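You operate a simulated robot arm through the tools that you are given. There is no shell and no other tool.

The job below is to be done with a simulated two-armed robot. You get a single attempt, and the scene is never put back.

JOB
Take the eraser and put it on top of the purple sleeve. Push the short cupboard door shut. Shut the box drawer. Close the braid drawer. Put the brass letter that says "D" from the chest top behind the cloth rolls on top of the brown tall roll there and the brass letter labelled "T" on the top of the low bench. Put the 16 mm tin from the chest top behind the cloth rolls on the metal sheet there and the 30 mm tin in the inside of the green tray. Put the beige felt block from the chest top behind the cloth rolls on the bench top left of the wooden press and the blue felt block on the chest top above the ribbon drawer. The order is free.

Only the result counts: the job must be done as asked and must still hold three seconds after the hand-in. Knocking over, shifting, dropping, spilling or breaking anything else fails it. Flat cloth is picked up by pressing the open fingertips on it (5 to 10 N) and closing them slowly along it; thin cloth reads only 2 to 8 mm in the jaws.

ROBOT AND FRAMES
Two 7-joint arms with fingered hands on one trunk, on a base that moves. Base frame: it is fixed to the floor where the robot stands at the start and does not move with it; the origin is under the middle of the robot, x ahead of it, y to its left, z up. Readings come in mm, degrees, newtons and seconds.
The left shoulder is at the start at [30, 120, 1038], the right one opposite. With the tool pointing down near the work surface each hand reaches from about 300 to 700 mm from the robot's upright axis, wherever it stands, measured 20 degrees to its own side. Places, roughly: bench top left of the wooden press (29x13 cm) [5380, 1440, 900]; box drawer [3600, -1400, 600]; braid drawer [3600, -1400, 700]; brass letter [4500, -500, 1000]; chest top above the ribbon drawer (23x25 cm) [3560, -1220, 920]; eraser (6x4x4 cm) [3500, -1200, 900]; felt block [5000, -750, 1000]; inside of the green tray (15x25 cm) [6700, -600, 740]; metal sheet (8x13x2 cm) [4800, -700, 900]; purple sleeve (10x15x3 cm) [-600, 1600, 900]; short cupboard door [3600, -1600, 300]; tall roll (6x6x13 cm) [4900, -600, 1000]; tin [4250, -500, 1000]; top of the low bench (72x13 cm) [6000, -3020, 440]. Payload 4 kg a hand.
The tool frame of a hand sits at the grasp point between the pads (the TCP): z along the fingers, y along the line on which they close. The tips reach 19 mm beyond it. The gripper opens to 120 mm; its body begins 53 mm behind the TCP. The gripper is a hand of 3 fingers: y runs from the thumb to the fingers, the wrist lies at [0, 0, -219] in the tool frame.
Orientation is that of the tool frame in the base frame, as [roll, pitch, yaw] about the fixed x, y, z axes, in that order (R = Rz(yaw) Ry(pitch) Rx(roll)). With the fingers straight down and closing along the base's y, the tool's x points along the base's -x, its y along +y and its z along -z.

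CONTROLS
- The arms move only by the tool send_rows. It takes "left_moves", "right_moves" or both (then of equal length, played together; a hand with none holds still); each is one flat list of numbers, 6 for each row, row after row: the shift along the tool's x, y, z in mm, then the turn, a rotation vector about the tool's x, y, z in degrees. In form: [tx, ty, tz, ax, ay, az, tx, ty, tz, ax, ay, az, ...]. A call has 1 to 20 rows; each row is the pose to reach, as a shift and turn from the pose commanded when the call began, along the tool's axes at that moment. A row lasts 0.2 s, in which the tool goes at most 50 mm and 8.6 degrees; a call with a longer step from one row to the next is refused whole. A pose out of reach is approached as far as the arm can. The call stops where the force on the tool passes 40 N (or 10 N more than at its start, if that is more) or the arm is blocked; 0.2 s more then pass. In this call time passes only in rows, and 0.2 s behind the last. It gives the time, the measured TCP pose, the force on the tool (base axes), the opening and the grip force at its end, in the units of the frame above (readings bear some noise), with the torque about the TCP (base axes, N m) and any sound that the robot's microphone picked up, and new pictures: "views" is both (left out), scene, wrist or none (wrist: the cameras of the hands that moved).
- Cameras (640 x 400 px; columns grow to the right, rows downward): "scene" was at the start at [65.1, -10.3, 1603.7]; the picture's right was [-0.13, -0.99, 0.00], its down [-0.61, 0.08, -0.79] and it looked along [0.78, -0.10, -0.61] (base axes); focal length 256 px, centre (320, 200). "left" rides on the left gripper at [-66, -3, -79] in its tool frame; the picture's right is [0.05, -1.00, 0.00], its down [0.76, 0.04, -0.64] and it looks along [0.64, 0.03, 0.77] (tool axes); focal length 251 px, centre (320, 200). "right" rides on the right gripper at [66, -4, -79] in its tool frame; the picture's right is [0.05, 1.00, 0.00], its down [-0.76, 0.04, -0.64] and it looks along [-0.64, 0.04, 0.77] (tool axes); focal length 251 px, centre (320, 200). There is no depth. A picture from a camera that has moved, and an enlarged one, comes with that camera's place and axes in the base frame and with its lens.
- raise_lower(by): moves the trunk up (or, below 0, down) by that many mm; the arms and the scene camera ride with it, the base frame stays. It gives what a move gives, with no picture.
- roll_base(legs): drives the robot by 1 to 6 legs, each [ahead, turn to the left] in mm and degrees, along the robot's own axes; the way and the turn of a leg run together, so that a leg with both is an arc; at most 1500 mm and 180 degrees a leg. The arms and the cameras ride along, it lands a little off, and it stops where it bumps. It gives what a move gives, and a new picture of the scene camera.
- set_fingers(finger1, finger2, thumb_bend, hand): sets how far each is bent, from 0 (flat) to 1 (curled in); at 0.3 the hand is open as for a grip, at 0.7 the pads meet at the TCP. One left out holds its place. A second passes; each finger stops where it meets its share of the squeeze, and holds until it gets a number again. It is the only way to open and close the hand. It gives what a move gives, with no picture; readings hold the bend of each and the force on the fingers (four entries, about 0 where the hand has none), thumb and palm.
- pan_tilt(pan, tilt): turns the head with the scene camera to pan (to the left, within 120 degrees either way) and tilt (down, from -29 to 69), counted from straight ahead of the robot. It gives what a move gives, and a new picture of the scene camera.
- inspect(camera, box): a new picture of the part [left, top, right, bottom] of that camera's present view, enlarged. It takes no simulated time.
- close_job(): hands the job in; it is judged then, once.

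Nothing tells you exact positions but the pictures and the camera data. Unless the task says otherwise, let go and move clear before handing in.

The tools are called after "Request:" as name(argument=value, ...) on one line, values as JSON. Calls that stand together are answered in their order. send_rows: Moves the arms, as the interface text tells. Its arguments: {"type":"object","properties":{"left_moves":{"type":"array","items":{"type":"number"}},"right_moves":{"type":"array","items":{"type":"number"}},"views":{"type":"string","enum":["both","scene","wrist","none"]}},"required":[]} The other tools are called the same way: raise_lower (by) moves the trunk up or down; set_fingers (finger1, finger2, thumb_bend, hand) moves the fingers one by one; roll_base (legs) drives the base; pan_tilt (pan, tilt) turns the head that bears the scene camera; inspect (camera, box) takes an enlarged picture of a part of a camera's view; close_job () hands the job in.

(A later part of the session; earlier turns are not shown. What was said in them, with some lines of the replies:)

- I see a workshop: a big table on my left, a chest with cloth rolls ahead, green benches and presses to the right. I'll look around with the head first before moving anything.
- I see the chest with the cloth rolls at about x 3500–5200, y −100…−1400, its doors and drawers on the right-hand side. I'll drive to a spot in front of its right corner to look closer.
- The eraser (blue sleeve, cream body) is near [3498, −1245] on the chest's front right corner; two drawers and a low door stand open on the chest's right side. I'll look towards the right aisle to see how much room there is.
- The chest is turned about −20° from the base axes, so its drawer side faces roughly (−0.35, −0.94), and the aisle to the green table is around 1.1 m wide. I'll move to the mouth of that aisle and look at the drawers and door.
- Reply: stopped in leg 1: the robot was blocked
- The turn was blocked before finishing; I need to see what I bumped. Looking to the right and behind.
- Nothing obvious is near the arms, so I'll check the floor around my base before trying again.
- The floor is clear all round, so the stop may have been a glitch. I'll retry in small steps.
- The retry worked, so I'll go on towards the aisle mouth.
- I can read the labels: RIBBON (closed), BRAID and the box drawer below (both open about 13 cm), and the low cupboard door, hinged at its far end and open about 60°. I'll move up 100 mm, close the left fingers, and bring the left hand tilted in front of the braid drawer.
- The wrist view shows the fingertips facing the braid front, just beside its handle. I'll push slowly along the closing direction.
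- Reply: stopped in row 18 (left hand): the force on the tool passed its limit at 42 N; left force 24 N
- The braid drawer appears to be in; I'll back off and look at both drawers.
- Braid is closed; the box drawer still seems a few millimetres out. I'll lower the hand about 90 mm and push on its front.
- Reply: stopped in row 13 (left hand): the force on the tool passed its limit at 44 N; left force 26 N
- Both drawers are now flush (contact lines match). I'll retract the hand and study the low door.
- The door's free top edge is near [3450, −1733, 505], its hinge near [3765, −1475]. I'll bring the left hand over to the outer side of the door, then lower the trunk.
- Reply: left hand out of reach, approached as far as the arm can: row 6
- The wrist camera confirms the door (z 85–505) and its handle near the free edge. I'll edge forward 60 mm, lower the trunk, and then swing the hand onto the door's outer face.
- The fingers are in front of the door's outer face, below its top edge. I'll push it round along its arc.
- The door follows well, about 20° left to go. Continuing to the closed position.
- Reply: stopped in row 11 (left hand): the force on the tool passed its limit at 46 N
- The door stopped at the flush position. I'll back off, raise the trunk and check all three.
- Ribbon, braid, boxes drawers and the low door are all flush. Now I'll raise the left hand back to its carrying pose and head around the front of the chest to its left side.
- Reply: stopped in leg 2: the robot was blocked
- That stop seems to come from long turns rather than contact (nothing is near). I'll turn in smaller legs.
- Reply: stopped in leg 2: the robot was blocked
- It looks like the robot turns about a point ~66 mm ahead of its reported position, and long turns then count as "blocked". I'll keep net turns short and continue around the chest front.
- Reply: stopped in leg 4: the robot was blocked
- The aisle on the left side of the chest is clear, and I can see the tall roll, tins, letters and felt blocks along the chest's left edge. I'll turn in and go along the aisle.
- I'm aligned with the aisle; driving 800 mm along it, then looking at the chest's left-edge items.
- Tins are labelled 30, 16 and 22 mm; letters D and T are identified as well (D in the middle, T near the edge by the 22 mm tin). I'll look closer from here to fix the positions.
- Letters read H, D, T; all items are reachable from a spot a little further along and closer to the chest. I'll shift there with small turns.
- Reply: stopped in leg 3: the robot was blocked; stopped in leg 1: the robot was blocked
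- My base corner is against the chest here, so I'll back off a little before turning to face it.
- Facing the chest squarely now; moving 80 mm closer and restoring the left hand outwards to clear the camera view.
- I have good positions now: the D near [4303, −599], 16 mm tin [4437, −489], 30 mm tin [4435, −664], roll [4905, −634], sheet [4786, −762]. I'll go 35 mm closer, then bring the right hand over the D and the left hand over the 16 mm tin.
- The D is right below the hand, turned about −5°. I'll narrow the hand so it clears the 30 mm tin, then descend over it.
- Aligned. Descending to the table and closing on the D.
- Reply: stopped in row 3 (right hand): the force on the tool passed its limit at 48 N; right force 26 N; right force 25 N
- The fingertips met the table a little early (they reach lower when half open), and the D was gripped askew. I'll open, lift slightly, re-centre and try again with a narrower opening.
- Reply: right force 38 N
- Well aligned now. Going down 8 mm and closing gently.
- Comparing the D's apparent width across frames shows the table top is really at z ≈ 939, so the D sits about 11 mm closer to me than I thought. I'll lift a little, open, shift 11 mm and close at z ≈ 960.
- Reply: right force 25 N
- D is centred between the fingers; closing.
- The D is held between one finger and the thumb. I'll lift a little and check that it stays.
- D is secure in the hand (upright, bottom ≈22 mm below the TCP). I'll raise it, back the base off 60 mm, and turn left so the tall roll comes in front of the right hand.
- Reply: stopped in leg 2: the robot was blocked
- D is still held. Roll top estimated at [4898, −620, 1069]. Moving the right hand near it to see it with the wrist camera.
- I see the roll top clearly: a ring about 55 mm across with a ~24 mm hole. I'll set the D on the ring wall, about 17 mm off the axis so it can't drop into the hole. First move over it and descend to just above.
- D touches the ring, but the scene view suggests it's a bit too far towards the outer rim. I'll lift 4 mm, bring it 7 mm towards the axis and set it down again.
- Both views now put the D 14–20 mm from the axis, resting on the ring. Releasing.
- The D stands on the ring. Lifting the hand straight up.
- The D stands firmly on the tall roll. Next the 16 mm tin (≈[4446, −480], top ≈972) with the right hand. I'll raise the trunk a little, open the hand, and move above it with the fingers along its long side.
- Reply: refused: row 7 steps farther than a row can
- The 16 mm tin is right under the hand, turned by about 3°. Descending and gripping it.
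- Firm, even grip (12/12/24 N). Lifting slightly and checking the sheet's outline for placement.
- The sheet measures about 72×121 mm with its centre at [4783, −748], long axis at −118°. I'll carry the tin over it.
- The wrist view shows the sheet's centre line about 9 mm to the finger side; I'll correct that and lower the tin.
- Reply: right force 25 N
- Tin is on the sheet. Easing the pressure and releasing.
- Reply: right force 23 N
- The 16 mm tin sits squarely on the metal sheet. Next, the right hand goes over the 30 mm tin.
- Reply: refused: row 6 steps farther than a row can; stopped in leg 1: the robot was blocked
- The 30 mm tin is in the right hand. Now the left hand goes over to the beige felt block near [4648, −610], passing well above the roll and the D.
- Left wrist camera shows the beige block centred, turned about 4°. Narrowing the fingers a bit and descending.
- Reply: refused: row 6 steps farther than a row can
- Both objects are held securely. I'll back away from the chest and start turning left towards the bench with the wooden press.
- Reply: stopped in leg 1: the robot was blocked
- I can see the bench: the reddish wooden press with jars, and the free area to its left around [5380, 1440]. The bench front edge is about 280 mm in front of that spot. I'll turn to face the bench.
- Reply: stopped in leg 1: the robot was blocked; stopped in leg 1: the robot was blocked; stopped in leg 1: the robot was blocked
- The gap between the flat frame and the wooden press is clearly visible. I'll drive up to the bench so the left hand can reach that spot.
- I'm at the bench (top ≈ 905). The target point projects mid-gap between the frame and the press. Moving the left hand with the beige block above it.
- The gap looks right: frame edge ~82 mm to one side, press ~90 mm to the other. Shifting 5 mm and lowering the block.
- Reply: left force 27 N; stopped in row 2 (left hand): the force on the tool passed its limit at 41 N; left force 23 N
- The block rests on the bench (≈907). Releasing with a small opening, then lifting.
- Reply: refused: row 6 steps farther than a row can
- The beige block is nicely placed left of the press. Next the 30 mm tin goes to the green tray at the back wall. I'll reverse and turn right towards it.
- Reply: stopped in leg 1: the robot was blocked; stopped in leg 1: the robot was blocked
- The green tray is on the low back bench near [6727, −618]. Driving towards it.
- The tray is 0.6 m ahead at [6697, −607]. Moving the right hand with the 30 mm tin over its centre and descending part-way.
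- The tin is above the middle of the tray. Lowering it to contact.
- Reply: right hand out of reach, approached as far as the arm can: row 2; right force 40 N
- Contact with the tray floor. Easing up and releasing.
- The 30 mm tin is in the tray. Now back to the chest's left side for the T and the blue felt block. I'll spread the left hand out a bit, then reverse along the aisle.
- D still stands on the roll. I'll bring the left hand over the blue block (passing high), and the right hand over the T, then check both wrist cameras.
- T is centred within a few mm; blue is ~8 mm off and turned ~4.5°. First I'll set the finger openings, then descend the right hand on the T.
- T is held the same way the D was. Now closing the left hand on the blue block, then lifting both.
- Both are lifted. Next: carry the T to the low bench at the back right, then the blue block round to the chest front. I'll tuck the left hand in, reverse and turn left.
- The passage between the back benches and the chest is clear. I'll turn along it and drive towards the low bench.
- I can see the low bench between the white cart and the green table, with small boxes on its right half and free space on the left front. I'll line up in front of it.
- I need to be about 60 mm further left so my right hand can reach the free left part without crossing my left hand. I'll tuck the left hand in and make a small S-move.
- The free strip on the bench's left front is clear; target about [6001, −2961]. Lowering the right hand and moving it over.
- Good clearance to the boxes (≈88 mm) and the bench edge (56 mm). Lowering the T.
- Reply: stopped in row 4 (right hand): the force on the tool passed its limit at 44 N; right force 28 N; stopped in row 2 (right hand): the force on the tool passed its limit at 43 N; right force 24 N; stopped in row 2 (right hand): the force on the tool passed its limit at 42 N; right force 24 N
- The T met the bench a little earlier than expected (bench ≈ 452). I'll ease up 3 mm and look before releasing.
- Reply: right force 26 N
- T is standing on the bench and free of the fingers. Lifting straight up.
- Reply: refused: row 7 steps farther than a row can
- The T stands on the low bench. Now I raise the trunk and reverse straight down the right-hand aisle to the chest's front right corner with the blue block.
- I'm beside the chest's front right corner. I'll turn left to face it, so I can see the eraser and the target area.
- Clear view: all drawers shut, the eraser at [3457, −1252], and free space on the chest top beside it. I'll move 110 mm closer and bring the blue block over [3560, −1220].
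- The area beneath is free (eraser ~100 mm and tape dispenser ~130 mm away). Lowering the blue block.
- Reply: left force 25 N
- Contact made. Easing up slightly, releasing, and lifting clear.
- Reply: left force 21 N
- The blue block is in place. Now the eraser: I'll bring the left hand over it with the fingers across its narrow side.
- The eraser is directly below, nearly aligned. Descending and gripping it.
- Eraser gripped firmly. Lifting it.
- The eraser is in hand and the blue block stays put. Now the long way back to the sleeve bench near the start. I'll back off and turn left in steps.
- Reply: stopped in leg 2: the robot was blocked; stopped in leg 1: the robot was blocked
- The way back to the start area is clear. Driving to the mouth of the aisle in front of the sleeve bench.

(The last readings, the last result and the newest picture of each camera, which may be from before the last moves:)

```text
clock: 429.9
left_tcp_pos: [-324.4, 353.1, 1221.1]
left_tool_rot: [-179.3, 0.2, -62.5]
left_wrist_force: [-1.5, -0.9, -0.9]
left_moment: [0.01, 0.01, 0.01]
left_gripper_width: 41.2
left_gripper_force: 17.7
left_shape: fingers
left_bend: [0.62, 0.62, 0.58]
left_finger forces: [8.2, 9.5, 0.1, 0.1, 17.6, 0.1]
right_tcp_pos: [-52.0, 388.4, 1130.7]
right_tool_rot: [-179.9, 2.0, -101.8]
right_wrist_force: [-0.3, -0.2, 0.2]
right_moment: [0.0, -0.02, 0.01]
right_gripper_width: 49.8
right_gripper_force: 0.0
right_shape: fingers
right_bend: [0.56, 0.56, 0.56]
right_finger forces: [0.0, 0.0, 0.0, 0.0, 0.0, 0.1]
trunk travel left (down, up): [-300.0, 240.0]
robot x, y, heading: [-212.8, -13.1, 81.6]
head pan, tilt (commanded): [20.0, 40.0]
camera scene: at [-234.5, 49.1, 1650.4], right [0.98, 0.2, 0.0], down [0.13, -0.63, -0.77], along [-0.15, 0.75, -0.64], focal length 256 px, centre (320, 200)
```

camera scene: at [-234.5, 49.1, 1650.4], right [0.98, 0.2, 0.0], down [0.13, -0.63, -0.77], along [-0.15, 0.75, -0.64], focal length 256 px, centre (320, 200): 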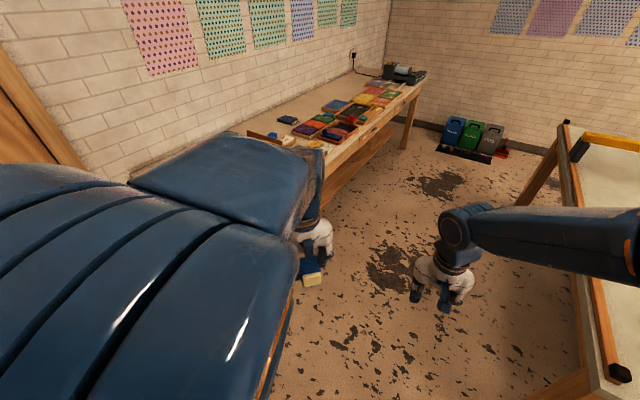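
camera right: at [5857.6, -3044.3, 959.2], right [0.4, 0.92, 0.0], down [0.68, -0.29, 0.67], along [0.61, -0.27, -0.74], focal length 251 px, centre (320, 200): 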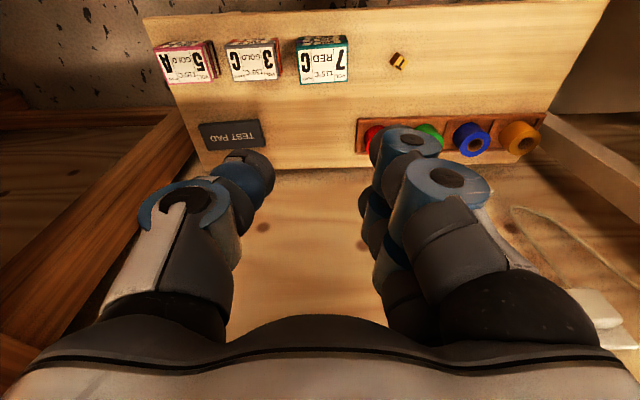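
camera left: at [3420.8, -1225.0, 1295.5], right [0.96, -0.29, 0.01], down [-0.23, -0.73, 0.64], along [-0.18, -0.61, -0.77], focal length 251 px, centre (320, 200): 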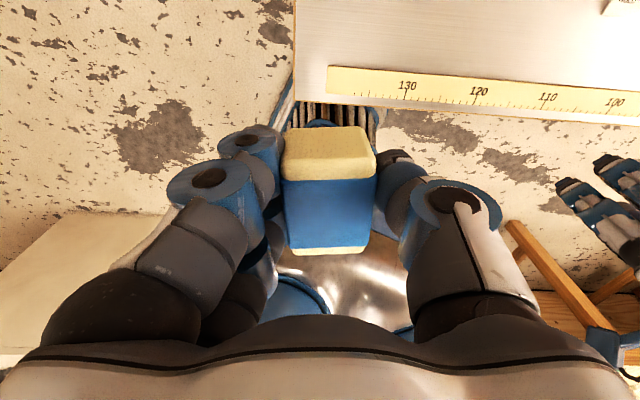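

The aisle along the sleeve bench is free. I'll drive up it and then turn to face the bench.

Request:
roll_base(legs=[[0, -1.5], [1425, 0]])

Request:
roll_base(legs=[[0, 36]])

Request:
roll_base(legs=[[0, 36]])

Request:
pan_tilt(pan=0, tilt=45)

```text
clock: 437.2
left_tcp_pos: [-68.1, 1742.7, 1221.0]
left_tool_rot: [-179.5, 0.3, -64.3]
left_wrist_force: [0.9, -1.7, -1.3]
left_moment: [0.03, -0.01, -0.02]
left_gripper_width: 41.3
left_gripper_force: 17.5
left_shape: fingers
left_bend: [0.62, 0.62, 0.58]
left_finger forces: [8.1, 9.3, 0.1, 0.0, 17.5, 0.1]
right_tcp_pos: [205.8, 1770.9, 1130.8]
right_tool_rot: [-179.9, 2.0, -103.8]
right_wrist_force: [-0.7, -1.7, 0.2]
right_moment: [0.02, 0.0, -0.02]
right_gripper_width: 50.2
right_gripper_force: 0.1
right_shape: fingers
right_bend: [0.56, 0.56, 0.56]
right_finger forces: [0.0, 0.1, 0.1, 0.1, 0.0, 0.0]
trunk travel left (down, up): [-300.0, 240.0]
robot x, y, heading: [37.4, 1370.1, 79.9]
head pan, tilt (commanded): [20.0, 40.0]
camera scene: at [16.9, 1435.8, 1650.4], right [0.98, 0.17, 0.0], down [0.11, -0.63, -0.77], along [-0.13, 0.75, -0.64], focal length 256 px, centre (320, 200)
```

scene: 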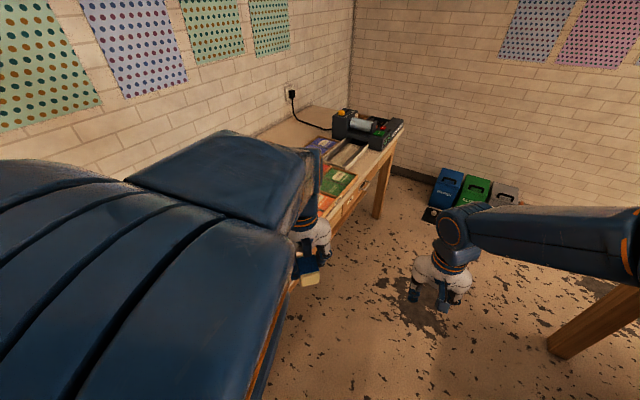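

```text
clock: 439.3
left_tcp_pos: [-264.4, 1616.9, 1220.1]
left_tool_rot: [-179.3, 0.4, -29.2]
left_wrist_force: [1.0, 0.9, -0.8]
left_moment: [0.0, 0.06, -0.02]
left_gripper_width: 41.2
left_gripper_force: 17.5
left_shape: fingers
left_bend: [0.62, 0.62, 0.58]
left_finger forces: [8.1, 9.1, 0.1, 0.0, 17.3, 0.0]
right_tcp_pos: [-56.8, 1795.9, 1130.7]
right_tool_rot: [180.0, 2.0, -68.5]
right_wrist_force: [0.5, 0.7, -0.2]
right_moment: [0.01, 0.01, 0.01]
right_gripper_width: 50.0
right_gripper_force: 0.0
right_shape: fingers
right_bend: [0.56, 0.56, 0.56]
right_finger forces: [0.0, 0.0, 0.0, 0.0, 0.0, 0.1]
trunk travel left (down, up): [-300.0, 240.0]
robot x, y, heading: [69.3, 1390.2, 115.2]
head pan, tilt (commanded): [20.0, 40.0]
camera scene: at [18.5, 1431.8, 1650.4], right [0.71, 0.71, 0.0], down [0.46, -0.45, -0.77], along [-0.54, 0.54, -0.64], focal length 256 px, centre (320, 200)
```

scene: 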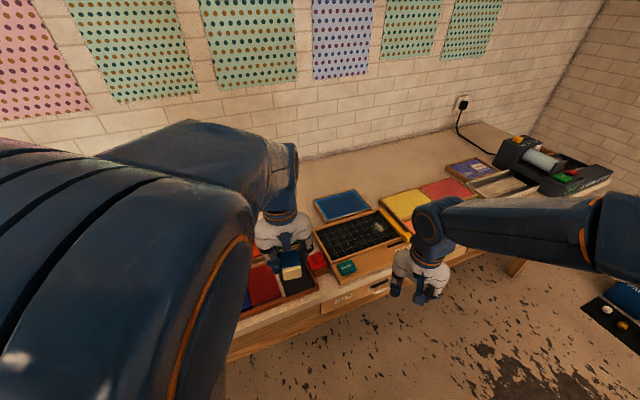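

```text
clock: 441.4
left_tcp_pos: [-341.6, 1377.9, 1220.2]
left_tool_rot: [-179.4, 0.1, 6.7]
left_wrist_force: [-0.6, 0.0, -1.6]
left_moment: [-0.01, -0.03, 0.03]
left_gripper_width: 41.1
left_gripper_force: 17.0
left_shape: fingers
left_bend: [0.62, 0.62, 0.58]
left_finger forces: [8.8, 8.3, 0.0, 0.0, 17.0, 0.0]
right_tcp_pos: [-278.0, 1645.1, 1130.7]
right_tool_rot: [-179.9, 1.8, -32.7]
right_wrist_force: [1.4, 0.0, 0.7]
right_moment: [-0.03, 0.05, -0.02]
right_gripper_width: 50.2
right_gripper_force: 0.1
right_shape: fingers
right_bend: [0.56, 0.56, 0.56]
right_finger forces: [0.0, 0.0, 0.0, 0.1, 0.0, 0.0]
trunk travel left (down, up): [-300.0, 240.0]
robot x, y, heading: [87.3, 1423.0, 151.1]
head pan, tilt (commanded): [20.0, 40.0]
camera scene: at [14.1, 1427.8, 1650.3], right [0.15, 0.99, 0.0], down [0.64, -0.1, -0.76], along [-0.76, 0.12, -0.64], focal length 256 px, centre (320, 200)
```

scene: 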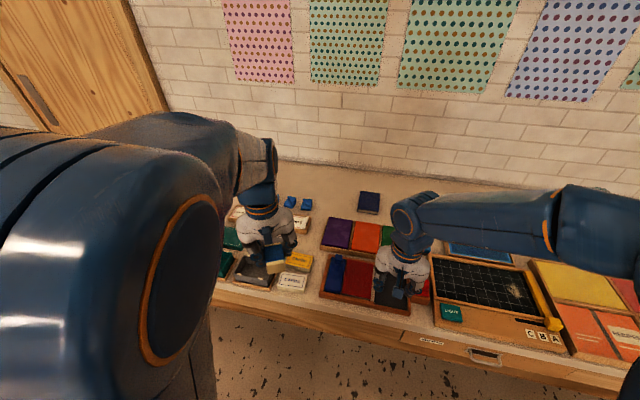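

```text
clock: 442.3
left_tcp_pos: [-338.0, 1378.4, 1220.5]
left_tool_rot: [-179.3, 0.2, 6.7]
left_wrist_force: [0.0, 1.0, -0.9]
left_moment: [-0.05, -0.01, -0.03]
left_gripper_width: 41.1
left_gripper_force: 16.7
left_shape: fingers
left_bend: [0.62, 0.62, 0.58]
left_finger forces: [8.5, 8.3, 0.0, 0.0, 16.8, 0.0]
right_tcp_pos: [-274.6, 1645.5, 1130.6]
right_tool_rot: [180.0, 2.0, -32.7]
right_wrist_force: [-0.7, -0.2, 0.3]
right_moment: [0.02, 0.0, -0.01]
right_gripper_width: 50.0
right_gripper_force: 0.0
right_shape: fingers
right_bend: [0.56, 0.56, 0.56]
right_finger forces: [0.0, 0.0, 0.1, 0.0, 0.0, 0.0]
trunk travel left (down, up): [-300.0, 240.0]
robot x, y, heading: [85.6, 1423.2, 151.4]
head pan, tilt (commanded): [0.0, 45.0]
camera scene: at [30.9, 1455.1, 1643.2], right [0.48, 0.88, 0.0], down [0.62, -0.34, -0.71], along [-0.62, 0.34, -0.71], focal length 256 px, centre (320, 200)
```

scene: 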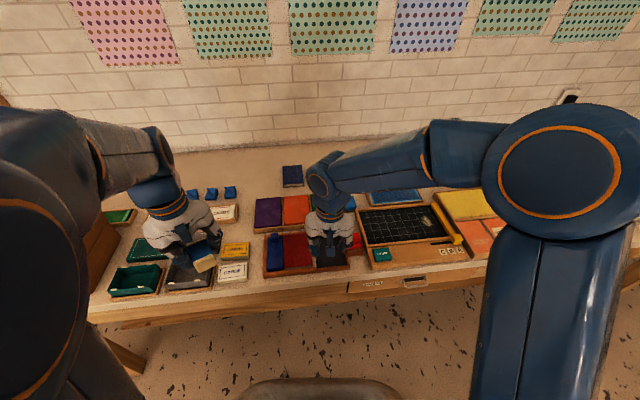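

Request:
inspect(camera="scene", box=[170, 150, 410, 300])

Request:
inspect(camera="right", box=[0, 0, 640, 400])

```text
2.67 times, centred on (290, 225) of scene
camera zoom: at [30.9, 1455.1, 1643.2], right [0.48, 0.88, 0.0], down [0.62, -0.34, -0.71], along [-0.62, 0.34, -0.71], focal length 683 px, centre (400, 133)
```

zoom: 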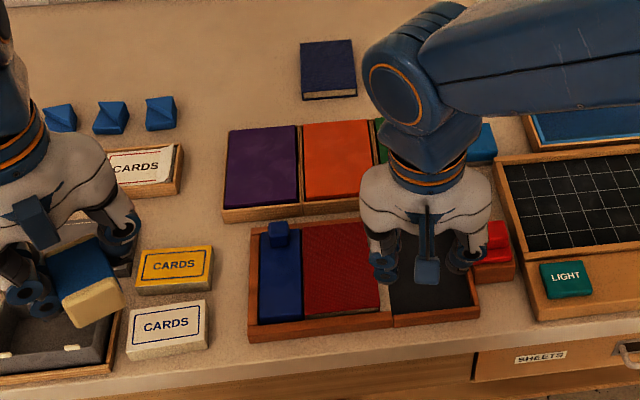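

```text
1.00 times, centred on (320, 200) of right (not enlarged: the box is as wide or as high as the picture)
camera zoom: at [-214.5, 1611.9, 1208.3], right [-0.49, -0.87, 0.0], down [-0.65, 0.37, 0.67], along [-0.58, 0.33, -0.74], focal length 251 px, centre (320, 200)
```

zoom: 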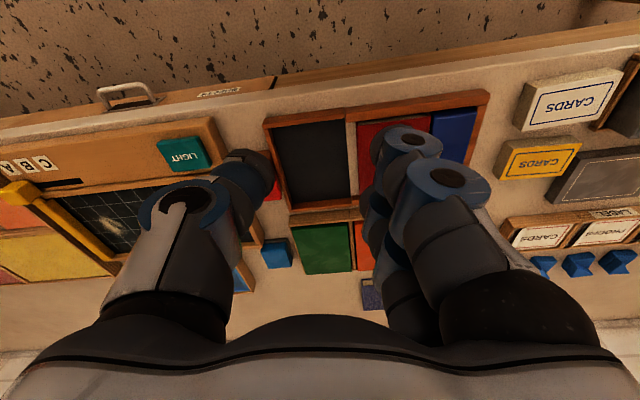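

The purple sleeve lies in a wooden tray with orange and green ones at about [−639, 1596]. I'll move the right hand aside and drive 130 mm closer.

Request:
send_rows(right_moves=[-4, -40, -20, 0, 0, 0, -8, -80, -40, 0, 0, 0, -11, -120, -60, 0, 0, 0, -13, -160, -70, 0, 0, 0], views="none")

Request:
roll_base(legs=[[130, 0]])

Request:
inspect(camera="scene", box=[170, 150, 410, 300])

```text
clock: 443.3
left_tcp_pos: [-338.2, 1378.2, 1221.2]
left_tool_rot: [-179.3, 0.4, 6.7]
left_wrist_force: [-0.6, 0.4, -1.3]
left_moment: [-0.02, 0.03, 0.03]
left_gripper_width: 41.2
left_gripper_force: 16.7
left_shape: fingers
left_bend: [0.62, 0.62, 0.58]
left_finger forces: [8.5, 8.3, 0.0, 0.1, 16.8, 0.0]
right_tcp_pos: [-197.1, 1784.8, 1201.8]
right_tool_rot: [180.0, 1.9, -32.6]
right_wrist_force: [0.7, -0.4, 0.2]
right_moment: [0.01, -0.01, -0.02]
right_gripper_width: 50.0
right_gripper_force: 0.1
right_shape: fingers
right_bend: [0.56, 0.56, 0.56]
right_finger forces: [0.0, 0.0, 0.0, 0.0, 0.0, 0.0]
trunk travel left (down, up): [-300.0, 240.0]
robot x, y, heading: [86.7, 1421.8, 151.2]
head pan, tilt (commanded): [0.0, 45.0]
```

```text
clock: 444.6
left_tcp_pos: [-456.7, 1441.8, 1221.6]
left_tool_rot: [-179.5, 0.4, 6.8]
left_wrist_force: [-0.5, -0.8, -0.5]
left_moment: [-0.02, 0.03, -0.01]
left_gripper_width: 41.2
left_gripper_force: 17.3
left_shape: fingers
left_bend: [0.62, 0.62, 0.58]
left_finger forces: [8.5, 8.2, 0.0, 0.0, 16.7, 0.0]
right_tcp_pos: [-314.3, 1848.9, 1202.3]
right_tool_rot: [-180.0, 2.0, -32.6]
right_wrist_force: [-0.1, 0.2, -0.8]
right_moment: [-0.01, 0.0, 0.01]
right_gripper_width: 50.1
right_gripper_force: 0.1
right_shape: fingers
right_bend: [0.56, 0.56, 0.56]
right_finger forces: [0.0, 0.0, 0.0, 0.0, 0.1, 0.1]
trunk travel left (down, up): [-300.0, 240.0]
robot x, y, heading: [-30.3, 1486.4, 151.4]
head pan, tilt (commanded): [0.0, 45.0]
camera scene: at [-86.9, 1518.6, 1643.1], right [0.48, 0.88, 0.0], down [0.62, -0.34, -0.71], along [-0.62, 0.34, -0.71], focal length 256 px, centre (320, 200)
```

scene: 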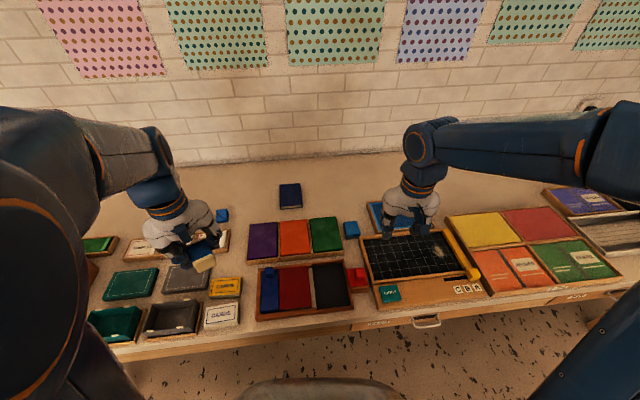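

```text
2.67 times, centred on (290, 225) of scene
camera zoom: at [-86.9, 1518.6, 1643.1], right [0.48, 0.88, 0.0], down [0.62, -0.34, -0.71], along [-0.62, 0.34, -0.71], focal length 683 px, centre (400, 133)
```

zoom: 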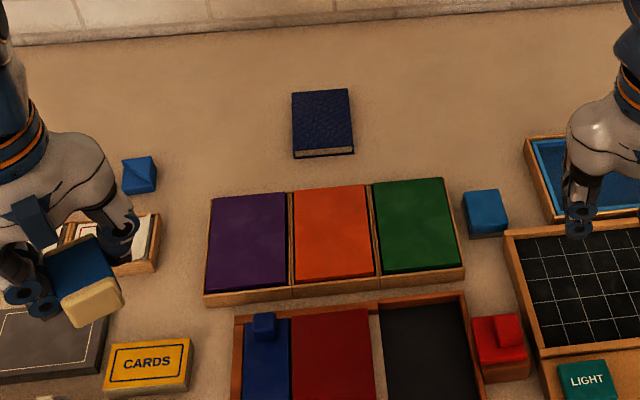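

The three sleeves are plain to see: purple is centred at [−647, 1598] with its top at ≈ 912. Moving the eraser over it.

Request:
send_rows(left_moves=[-24, -25, 10, 0, 0, 4.7, -49, -51, 25, 0, 0, 9.4, -73, -76, 50, 0, 0, 14.1, -97, -102, 75, 0, 0, 18.8, -122, -127, 100, 0, 0, 23.5, -146, -152, 125, 0, 0, 28.2, -170.5, -178, 150, 0, 0, 33])

Request:
inspect(camera="scene", box=[170, 150, 410, 300])

```text
clock: 446.2
left_tcp_pos: [-644.9, 1600.5, 1073.3]
left_tool_rot: [-179.6, 0.5, -26.4]
left_wrist_force: [-1.1, 0.4, -1.0]
left_moment: [0.01, 0.01, -0.02]
left_gripper_width: 40.8
left_gripper_force: 16.9
left_shape: fingers
left_bend: [0.62, 0.62, 0.58]
left_finger forces: [8.5, 8.3, 0.0, 0.1, 16.8, 0.0]
right_tcp_pos: [-316.5, 1848.8, 1200.2]
right_tool_rot: [-179.9, 1.9, -32.7]
right_wrist_force: [-0.6, -0.5, 0.1]
right_moment: [0.02, -0.01, -0.04]
right_gripper_width: 50.3
right_gripper_force: 0.0
right_shape: fingers
right_bend: [0.56, 0.56, 0.56]
right_finger forces: [0.0, 0.0, 0.1, 0.0, 0.0, 0.0]
trunk travel left (down, up): [-300.0, 240.0]
robot x, y, heading: [-28.4, 1488.0, 151.4]
head pan, tilt (commanded): [0.0, 45.0]
camera scene: at [-87.9, 1518.6, 1643.0], right [0.48, 0.88, 0.0], down [0.62, -0.34, -0.71], along [-0.62, 0.34, -0.71], focal length 256 px, centre (320, 200)
camera left: at [-702.8, 1631.9, 1153.7], right [0.49, 0.87, 0.01], down [0.67, -0.38, 0.64], along [0.56, -0.31, -0.77], focal length 251 px, centre (320, 200)
```

scene: 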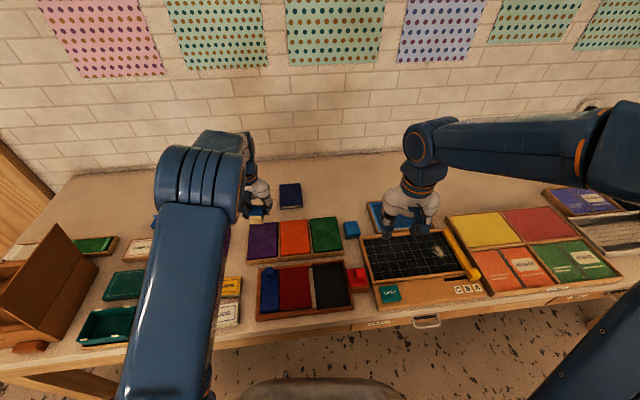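
left: 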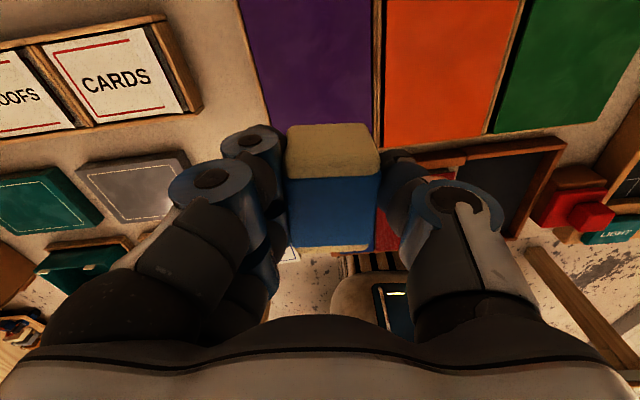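

```text
2.67 times, centred on (290, 225) of scene
camera zoom: at [-87.9, 1518.6, 1643.0], right [0.48, 0.88, 0.0], down [0.62, -0.34, -0.71], along [-0.62, 0.34, -0.71], focal length 683 px, centre (400, 133)
```

zoom: 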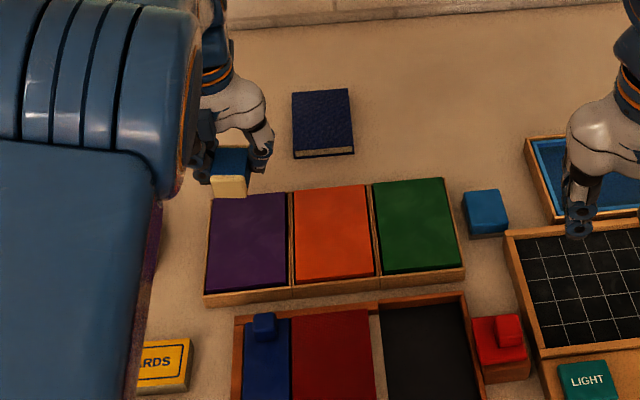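

The eraser is over the purple sleeve, about 10 mm short of its centre. Correcting and lowering.

Request:
send_rows(left_moves=[-5, 3, 35, 0, 0, 0, -10, 6, 70, 0, 0, 0, -10, 6, 98, 0, 0, 0, -10, 6, 112, 0, 0, 0])

Request:
send_rows(left_moves=[0, 0, 2.5, 0, 0, 0, 0, 0, 5, 0, 0, 0], views="none")

Request:
send_rows(left_moves=[0, 0, 2, 0, 0, 0, 0, 0, 4, 0, 0, 0], views="none")

```text
clock: 447.2
left_tcp_pos: [-659.4, 1600.4, 961.6]
left_tool_rot: [-179.6, 0.5, -26.3]
left_wrist_force: [0.4, 0.2, -0.4]
left_moment: [0.03, 0.0, 0.05]
left_gripper_width: 41.4
left_gripper_force: 17.0
left_shape: fingers
left_bend: [0.62, 0.62, 0.58]
left_finger forces: [8.5, 8.4, 0.0, 0.1, 16.8, 0.1]
right_tcp_pos: [-315.1, 1848.7, 1200.0]
right_tool_rot: [-180.0, 1.9, -32.7]
right_wrist_force: [0.4, 0.0, -0.4]
right_moment: [0.01, 0.0, 0.0]
right_gripper_width: 50.0
right_gripper_force: 0.0
right_shape: fingers
right_bend: [0.56, 0.56, 0.56]
right_finger forces: [0.0, 0.0, 0.1, 0.1, 0.0, 0.1]
trunk travel left (down, up): [-300.0, 240.0]
robot x, y, heading: [-29.6, 1487.3, 151.4]
head pan, tilt (commanded): [0.0, 45.0]
camera scene: at [-86.7, 1518.2, 1643.1], right [0.48, 0.88, 0.0], down [0.62, -0.34, -0.71], along [-0.62, 0.34, -0.71], focal length 256 px, centre (320, 200)
camera left: at [-715.3, 1632.6, 1041.0], right [0.49, 0.87, 0.01], down [0.67, -0.38, 0.64], along [0.56, -0.31, -0.77], focal length 251 px, centre (320, 200)
```

scene: 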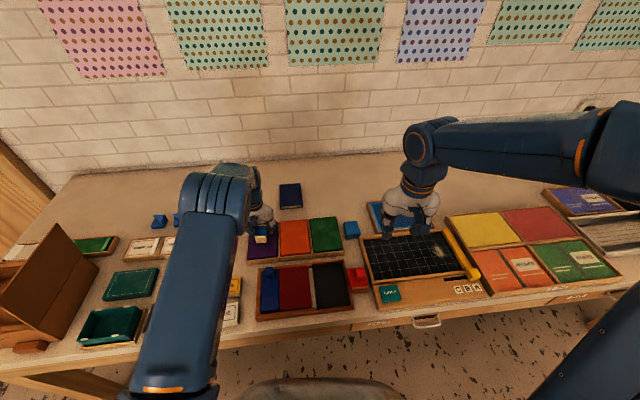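
left: 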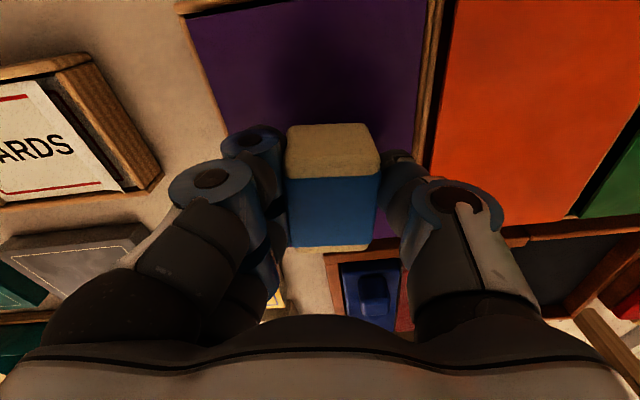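

```text
clock: 447.8
left_tcp_pos: [-658.6, 1601.0, 956.0]
left_tool_rot: [-179.6, 0.5, -26.2]
left_wrist_force: [-0.1, -0.1, -0.4]
left_moment: [-0.02, 0.01, -0.03]
left_gripper_width: 40.9
left_gripper_force: 16.7
left_shape: fingers
left_bend: [0.62, 0.62, 0.58]
left_finger forces: [8.4, 8.3, 0.0, 0.0, 16.7, 0.0]
right_tcp_pos: [-314.8, 1849.0, 1200.6]
right_tool_rot: [-179.9, 1.9, -32.5]
right_wrist_force: [0.3, -0.1, 0.5]
right_moment: [-0.02, -0.01, -0.02]
right_gripper_width: 50.1
right_gripper_force: 0.0
right_shape: fingers
right_bend: [0.56, 0.56, 0.56]
right_finger forces: [0.0, 0.1, 0.0, 0.0, 0.0, 0.0]
trunk travel left (down, up): [-300.0, 240.0]
robot x, y, heading: [-29.7, 1489.5, 151.3]
head pan, tilt (commanded): [0.0, 45.0]
```

```text
clock: 448.4
left_tcp_pos: [-659.3, 1600.4, 953.1]
left_tool_rot: [-179.6, 0.7, -26.1]
left_wrist_force: [0.5, 0.6, -1.8]
left_moment: [0.02, 0.03, -0.01]
left_gripper_width: 41.0
left_gripper_force: 16.7
left_shape: fingers
left_bend: [0.62, 0.62, 0.58]
left_finger forces: [8.6, 8.2, 0.1, 0.0, 16.7, 0.0]
right_tcp_pos: [-315.1, 1847.4, 1200.2]
right_tool_rot: [-180.0, 2.0, -32.6]
right_wrist_force: [0.1, -0.1, -0.4]
right_moment: [0.0, 0.0, 0.0]
right_gripper_width: 49.9
right_gripper_force: 0.0
right_shape: fingers
right_bend: [0.56, 0.56, 0.56]
right_finger forces: [0.0, 0.1, 0.0, 0.0, 0.0, 0.0]
trunk travel left (down, up): [-300.0, 240.0]
robot x, y, heading: [-28.0, 1486.5, 151.4]
head pan, tilt (commanded): [0.0, 45.0]
```

Request:
send_rows(left_moves=[5, 0, 2, 0, 0, 0, 10, 0, 5, 0, 0, 0, 10, 0, 8, 0, 0, 0], views="none")

Request:
send_rows(left_moves=[0, 0, 1.5, 0, 0, 0, 0, 0, 3, 0, 0, 0], views="none")

Request:
send_rows(left_moves=[0, 0, 1.5, 0, 0, 0, 0, 0, 3, 0, 0, 0], views="none")

```text
clock: 449.2
left_tcp_pos: [-650.8, 1594.8, 947.8]
left_tool_rot: [-179.6, 1.0, -26.3]
left_wrist_force: [-1.9, 0.0, 16.9]
left_moment: [0.15, -0.14, -0.03]
left_gripper_width: 40.8
left_gripper_force: 20.9
left_shape: fingers
left_bend: [0.62, 0.62, 0.59]
left_finger forces: [10.3, 11.9, 0.1, 0.1, 20.0, 0.1]
right_tcp_pos: [-313.7, 1847.4, 1201.5]
right_tool_rot: [179.9, 2.0, -32.6]
right_wrist_force: [0.2, 0.3, 0.2]
right_moment: [0.01, -0.02, -0.02]
right_gripper_width: 50.1
right_gripper_force: 0.1
right_shape: fingers
right_bend: [0.56, 0.56, 0.56]
right_finger forces: [0.1, 0.0, 0.0, 0.0, 0.0, 0.0]
trunk travel left (down, up): [-300.0, 240.0]
robot x, y, heading: [-29.6, 1490.0, 151.4]
head pan, tilt (commanded): [0.0, 45.0]
```

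```text
clock: 449.8
left_tcp_pos: [-648.7, 1594.5, 941.8]
left_tool_rot: [-179.5, 0.5, -26.3]
left_wrist_force: [1.2, -2.0, 20.5]
left_moment: [0.0, -0.04, -0.09]
left_gripper_width: 41.3
left_gripper_force: 20.8
left_shape: fingers
left_bend: [0.62, 0.62, 0.59]
left_finger forces: [9.8, 11.8, 0.1, 0.0, 19.3, 0.0]
right_tcp_pos: [-312.6, 1848.3, 1201.9]
right_tool_rot: [-180.0, 2.0, -32.7]
right_wrist_force: [0.4, 0.1, 0.0]
right_moment: [0.04, -0.01, 0.03]
right_gripper_width: 49.7
right_gripper_force: 0.1
right_shape: fingers
right_bend: [0.56, 0.56, 0.56]
right_finger forces: [0.0, 0.1, 0.1, 0.0, 0.0, 0.0]
trunk travel left (down, up): [-300.0, 240.0]
robot x, y, heading: [-29.3, 1489.4, 151.5]
head pan, tilt (commanded): [0.0, 45.0]
```

```text
clock: 450.4
left_tcp_pos: [-648.8, 1594.5, 941.9]
left_tool_rot: [-179.6, 0.9, -26.3]
left_wrist_force: [2.1, -2.3, 31.6]
left_moment: [-0.13, -0.23, -0.11]
left_gripper_width: 41.4
left_gripper_force: 26.2
left_shape: fingers
left_bend: [0.62, 0.62, 0.59]
left_finger forces: [9.5, 19.6, 0.0, 0.0, 23.8, 0.0]
right_tcp_pos: [-311.9, 1846.9, 1202.1]
right_tool_rot: [-180.0, 2.2, -32.6]
right_wrist_force: [-0.4, 0.7, 0.9]
right_moment: [0.0, 0.0, -0.02]
right_gripper_width: 50.1
right_gripper_force: 0.1
right_shape: fingers
right_bend: [0.56, 0.56, 0.56]
right_finger forces: [0.0, 0.0, 0.1, 0.0, 0.0, 0.0]
trunk travel left (down, up): [-300.0, 240.0]
robot x, y, heading: [-32.1, 1485.7, 151.5]
head pan, tilt (commanded): [0.0, 45.0]
```

The eraser is down (sleeve top ≈ 922); the fingertips now touch the sleeve, so I'll rise 4 mm before opening.

Request:
send_rows(left_moves=[0, 0, -2, 0, 0.5, 0, 0, 0, -4, 0, 0.5, 0], views="none")

Request:
inspect(camera="left", box=[120, 40, 520, 290])

```text
clock: 451.0
left_tcp_pos: [-648.0, 1594.3, 940.6]
left_tool_rot: [-179.6, 0.0, -26.2]
left_wrist_force: [0.1, -0.9, 11.7]
left_moment: [0.14, 0.03, -0.02]
left_gripper_width: 41.4
left_gripper_force: 19.9
left_shape: fingers
left_bend: [0.62, 0.62, 0.59]
left_finger forces: [9.5, 10.3, 0.0, 0.0, 19.7, 0.0]
right_tcp_pos: [-312.7, 1847.4, 1202.1]
right_tool_rot: [179.9, 2.0, -32.5]
right_wrist_force: [0.3, -1.0, 0.3]
right_moment: [0.0, -0.02, 0.0]
right_gripper_width: 50.0
right_gripper_force: 0.0
right_shape: fingers
right_bend: [0.56, 0.56, 0.56]
right_finger forces: [0.0, 0.0, 0.1, 0.0, 0.1, 0.0]
trunk travel left (down, up): [-300.0, 240.0]
robot x, y, heading: [-30.6, 1490.7, 151.3]
head pan, tilt (commanded): [0.0, 45.0]
```

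```text
1.60 times, centred on (320, 165) of left
camera zoom: at [-705.5, 1627.8, 1020.2], right [0.49, 0.87, 0.01], down [0.67, -0.38, 0.64], along [0.56, -0.31, -0.77], focal length 402 px, centre (320, 256)
```

zoom: 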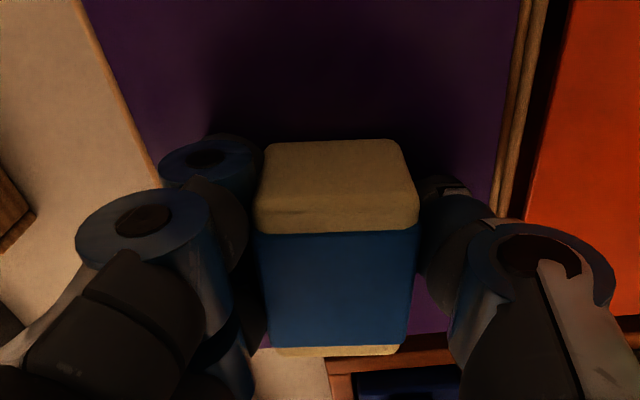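

Request:
send_rows(left_moves=[0, 0, -3, 0, 0, 0], views="none")

Request:
set_fingers(hand="left", finger1=0.52, finger2=0.52, thumb_bend=0.49)

Request:
inspect(camera="left", box=[120, 40, 520, 290])

```text
clock: 451.4
left_tcp_pos: [-649.3, 1595.0, 943.6]
left_tool_rot: [-179.6, -0.2, -26.2]
left_wrist_force: [-0.6, -0.4, -1.4]
left_moment: [0.02, -0.01, -0.03]
left_gripper_width: 41.6
left_gripper_force: 17.3
left_shape: fingers
left_bend: [0.62, 0.62, 0.59]
left_finger forces: [8.6, 8.7, 0.1, 0.1, 17.3, 0.0]
right_tcp_pos: [-314.8, 1847.3, 1200.1]
right_tool_rot: [180.0, 1.9, -32.6]
right_wrist_force: [0.6, 0.0, 0.8]
right_moment: [0.0, 0.01, 0.04]
right_gripper_width: 50.1
right_gripper_force: 0.1
right_shape: fingers
right_bend: [0.56, 0.56, 0.56]
right_finger forces: [0.0, 0.1, 0.0, 0.0, 0.1, 0.0]
trunk travel left (down, up): [-300.0, 240.0]
robot x, y, heading: [-31.5, 1490.4, 151.5]
head pan, tilt (commanded): [0.0, 45.0]
```

```text
clock: 452.4
left_tcp_pos: [-648.7, 1595.9, 946.0]
left_tool_rot: [-179.6, 0.1, -26.2]
left_wrist_force: [0.6, -0.1, 0.7]
left_moment: [-0.01, 0.02, 0.02]
left_gripper_width: 66.4
left_gripper_force: 0.1
left_shape: fingers
left_bend: [0.52, 0.52, 0.49]
left_finger forces: [0.0, 0.0, 0.0, 0.0, 0.0, 0.1]
right_tcp_pos: [-315.0, 1847.1, 1200.7]
right_tool_rot: [180.0, 2.0, -32.6]
right_wrist_force: [-0.4, 0.2, -0.2]
right_moment: [-0.04, 0.0, 0.01]
right_gripper_width: 50.2
right_gripper_force: 0.1
right_shape: fingers
right_bend: [0.56, 0.56, 0.56]
right_finger forces: [0.1, 0.0, 0.0, 0.0, 0.1, 0.1]
trunk travel left (down, up): [-300.0, 240.0]
robot x, y, heading: [-29.3, 1487.9, 151.2]
head pan, tilt (commanded): [0.0, 45.0]
```

```text
1.60 times, centred on (320, 165) of left
camera zoom: at [-707.1, 1628.2, 1024.1], right [0.49, 0.87, 0.01], down [0.67, -0.38, 0.64], along [0.56, -0.31, -0.77], focal length 402 px, centre (320, 256)
```

zoom: 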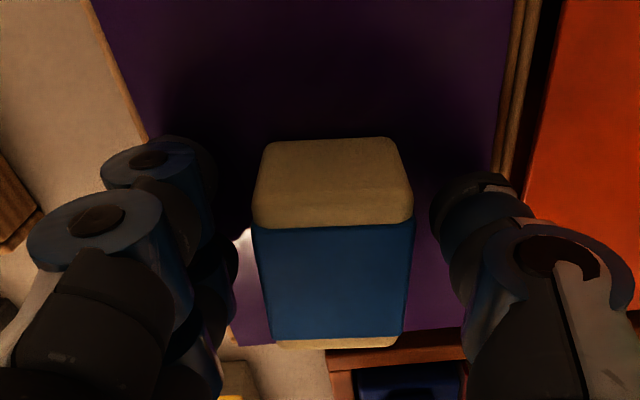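

The eraser is free on the purple sleeve. Lifting the hand away.

Request:
send_rows(left_moves=[0, 0, -12, 0, 0, 0, 0, 0, -45, 0, 0, 0, 0, 0, -90, 0, 0, 0, 0, 0, -135, 0, 0, 0, 0, 0, -180, 0, 0, 0, 0, 0, -225, 0, 0, 0, 40, 20, -240, 0, 0, 0, 80, 40, -250, 0, 0, 0, 120, 60, -255, 0, 0, 0])

Request:
inspect(camera="scene", box=[170, 180, 370, 300])

```text
clock: 454.4
left_tcp_pos: [-568.0, 1483.0, 1202.8]
left_tool_rot: [-179.6, 0.3, -26.4]
left_wrist_force: [-0.2, 0.2, -0.3]
left_moment: [0.01, 0.03, -0.02]
left_gripper_width: 66.3
left_gripper_force: 0.0
left_shape: fingers
left_bend: [0.52, 0.52, 0.49]
left_finger forces: [0.0, 0.1, 0.0, 0.0, 0.0, 0.1]
right_tcp_pos: [-313.0, 1846.0, 1202.0]
right_tool_rot: [-179.9, 2.0, -32.6]
right_wrist_force: [0.0, 0.1, 0.6]
right_moment: [0.03, 0.03, 0.02]
right_gripper_width: 50.3
right_gripper_force: 0.0
right_shape: fingers
right_bend: [0.56, 0.56, 0.56]
right_finger forces: [0.0, 0.0, 0.0, 0.0, 0.0, 0.1]
trunk travel left (down, up): [-300.0, 240.0]
robot x, y, heading: [-29.3, 1484.9, 151.4]
head pan, tilt (commanded): [0.0, 45.0]
camera scene: at [-84.5, 1515.9, 1643.2], right [0.48, 0.88, 0.0], down [0.62, -0.34, -0.71], along [-0.62, 0.34, -0.71], focal length 256 px, centre (320, 200)
camera left: at [-626.1, 1515.7, 1281.3], right [0.49, 0.87, 0.01], down [0.67, -0.38, 0.64], along [0.56, -0.31, -0.77], focal length 251 px, centre (320, 200)
```

scene: 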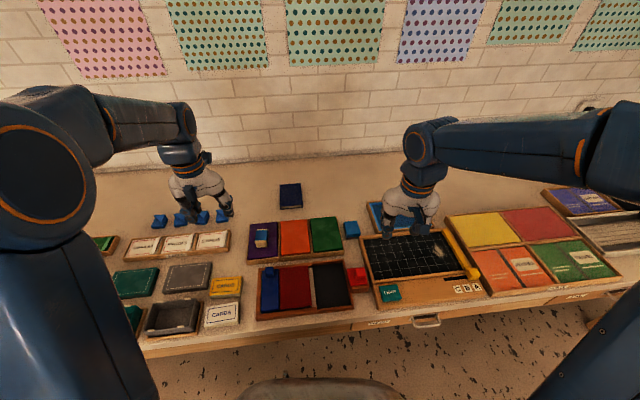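
left: 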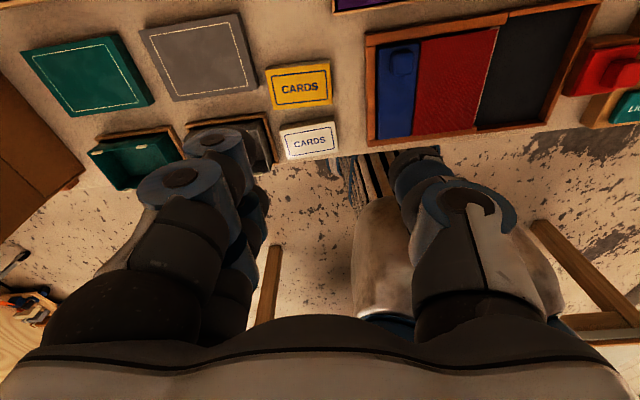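

```text
3.20 times, centred on (270, 240) of scene
camera zoom: at [-84.5, 1515.9, 1643.2], right [0.48, 0.88, 0.0], down [0.62, -0.34, -0.71], along [-0.62, 0.34, -0.71], focal length 820 px, centre (480, 72)
```

zoom: 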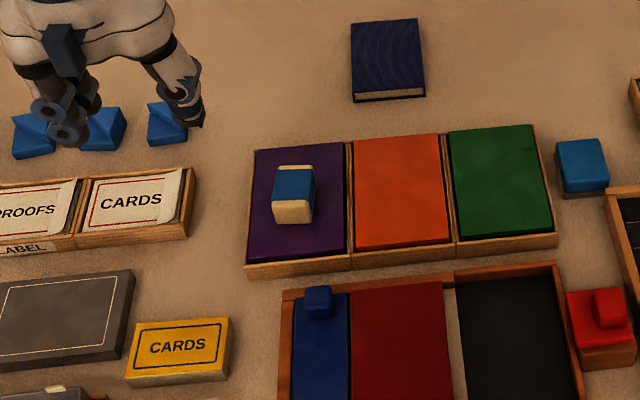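

All placements and closures are done and the hands are clear: the eraser lies on the purple sleeve, the drawers and door are shut, D/T, tins and felt blocks are at their targets. I'll back off a little and hand in.

Request:
roll_base(legs=[[-120, 0]])

Request:
inspect(camera="scene", box=[170, 130, 410, 280])

```text
clock: 455.6
left_tcp_pos: [-463.1, 1424.2, 1201.7]
left_tool_rot: [-179.6, 0.1, -26.1]
left_wrist_force: [-0.2, -0.2, -0.1]
left_moment: [0.04, 0.01, 0.02]
left_gripper_width: 66.7
left_gripper_force: 0.1
left_shape: fingers
left_bend: [0.52, 0.52, 0.49]
left_finger forces: [0.0, 0.0, 0.0, 0.0, 0.0, 0.0]
right_tcp_pos: [-208.7, 1788.1, 1201.6]
right_tool_rot: [179.9, 2.0, -32.5]
right_wrist_force: [-0.8, -0.8, 0.5]
right_moment: [-0.02, 0.02, 0.01]
right_gripper_width: 50.2
right_gripper_force: 0.1
right_shape: fingers
right_bend: [0.56, 0.56, 0.56]
right_finger forces: [0.0, 0.0, 0.0, 0.0, 0.1, 0.1]
trunk travel left (down, up): [-300.0, 240.0]
robot x, y, heading: [78.7, 1427.8, 151.4]
head pan, tilt (commanded): [0.0, 45.0]
camera scene: at [21.6, 1459.2, 1643.2], right [0.48, 0.88, 0.0], down [0.62, -0.34, -0.71], along [-0.62, 0.34, -0.71], focal length 256 px, centre (320, 200)
```

scene: 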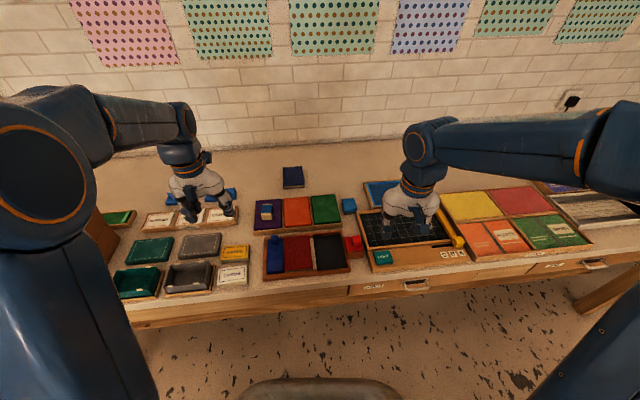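

```text
2.67 times, centred on (290, 205) of scene
camera zoom: at [21.6, 1459.2, 1643.2], right [0.48, 0.88, 0.0], down [0.62, -0.34, -0.71], along [-0.62, 0.34, -0.71], focal length 683 px, centre (400, 187)
```

zoom: 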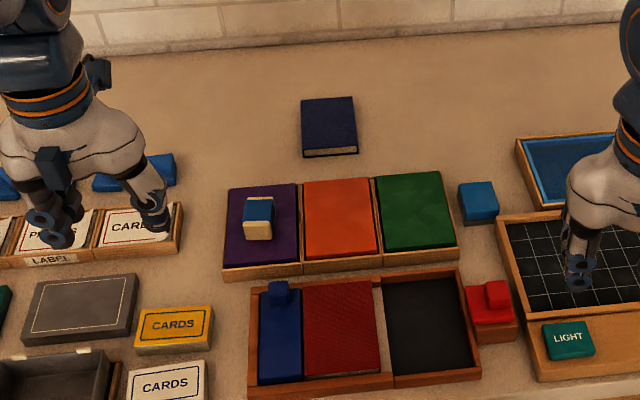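

The eraser rests stably on the purple sleeve and everything else has been checked in place earlier. Handing in.

Request:
close_job()

```text
The job is handed in.
```

The job is done and handed in. I checked each item in the camera pictures when I finished it. I did not go back for a second look at every one before handing in.

| Item | Where it is now |
|---|---|
| Eraser | Lying flat on the purple sleeve |
| Short cupboard door | Shut flush |
| Box drawer (labelled "BOXES") | Shut flush |
| Braid drawer | Shut flush |
| Brass letter D | Standing on top of the brown tall roll |
| Brass letter T | Standing on the front left part of the low bench |
| 16 mm tin | On the metal sheet, near its middle |
| 30 mm tin | On the floor of the green tray, near its middle |
| Beige felt block | On the bench top, in the gap left of the wooden press |
| Blue felt block | On the chest top above the ribbon drawer |

- **D on the roll:** the roll has a hole in its middle, so I stood the D on the solid ring beside the hole rather than at the centre. It was still standing each time the roll came into view later.
- **Other objects:** I saw nothing knocked over or moved apart from the items named in the job. While gripping the D I turned it slightly before I got a clean hold.

I let go of everything and backed off from the sleeve bench before handing in.
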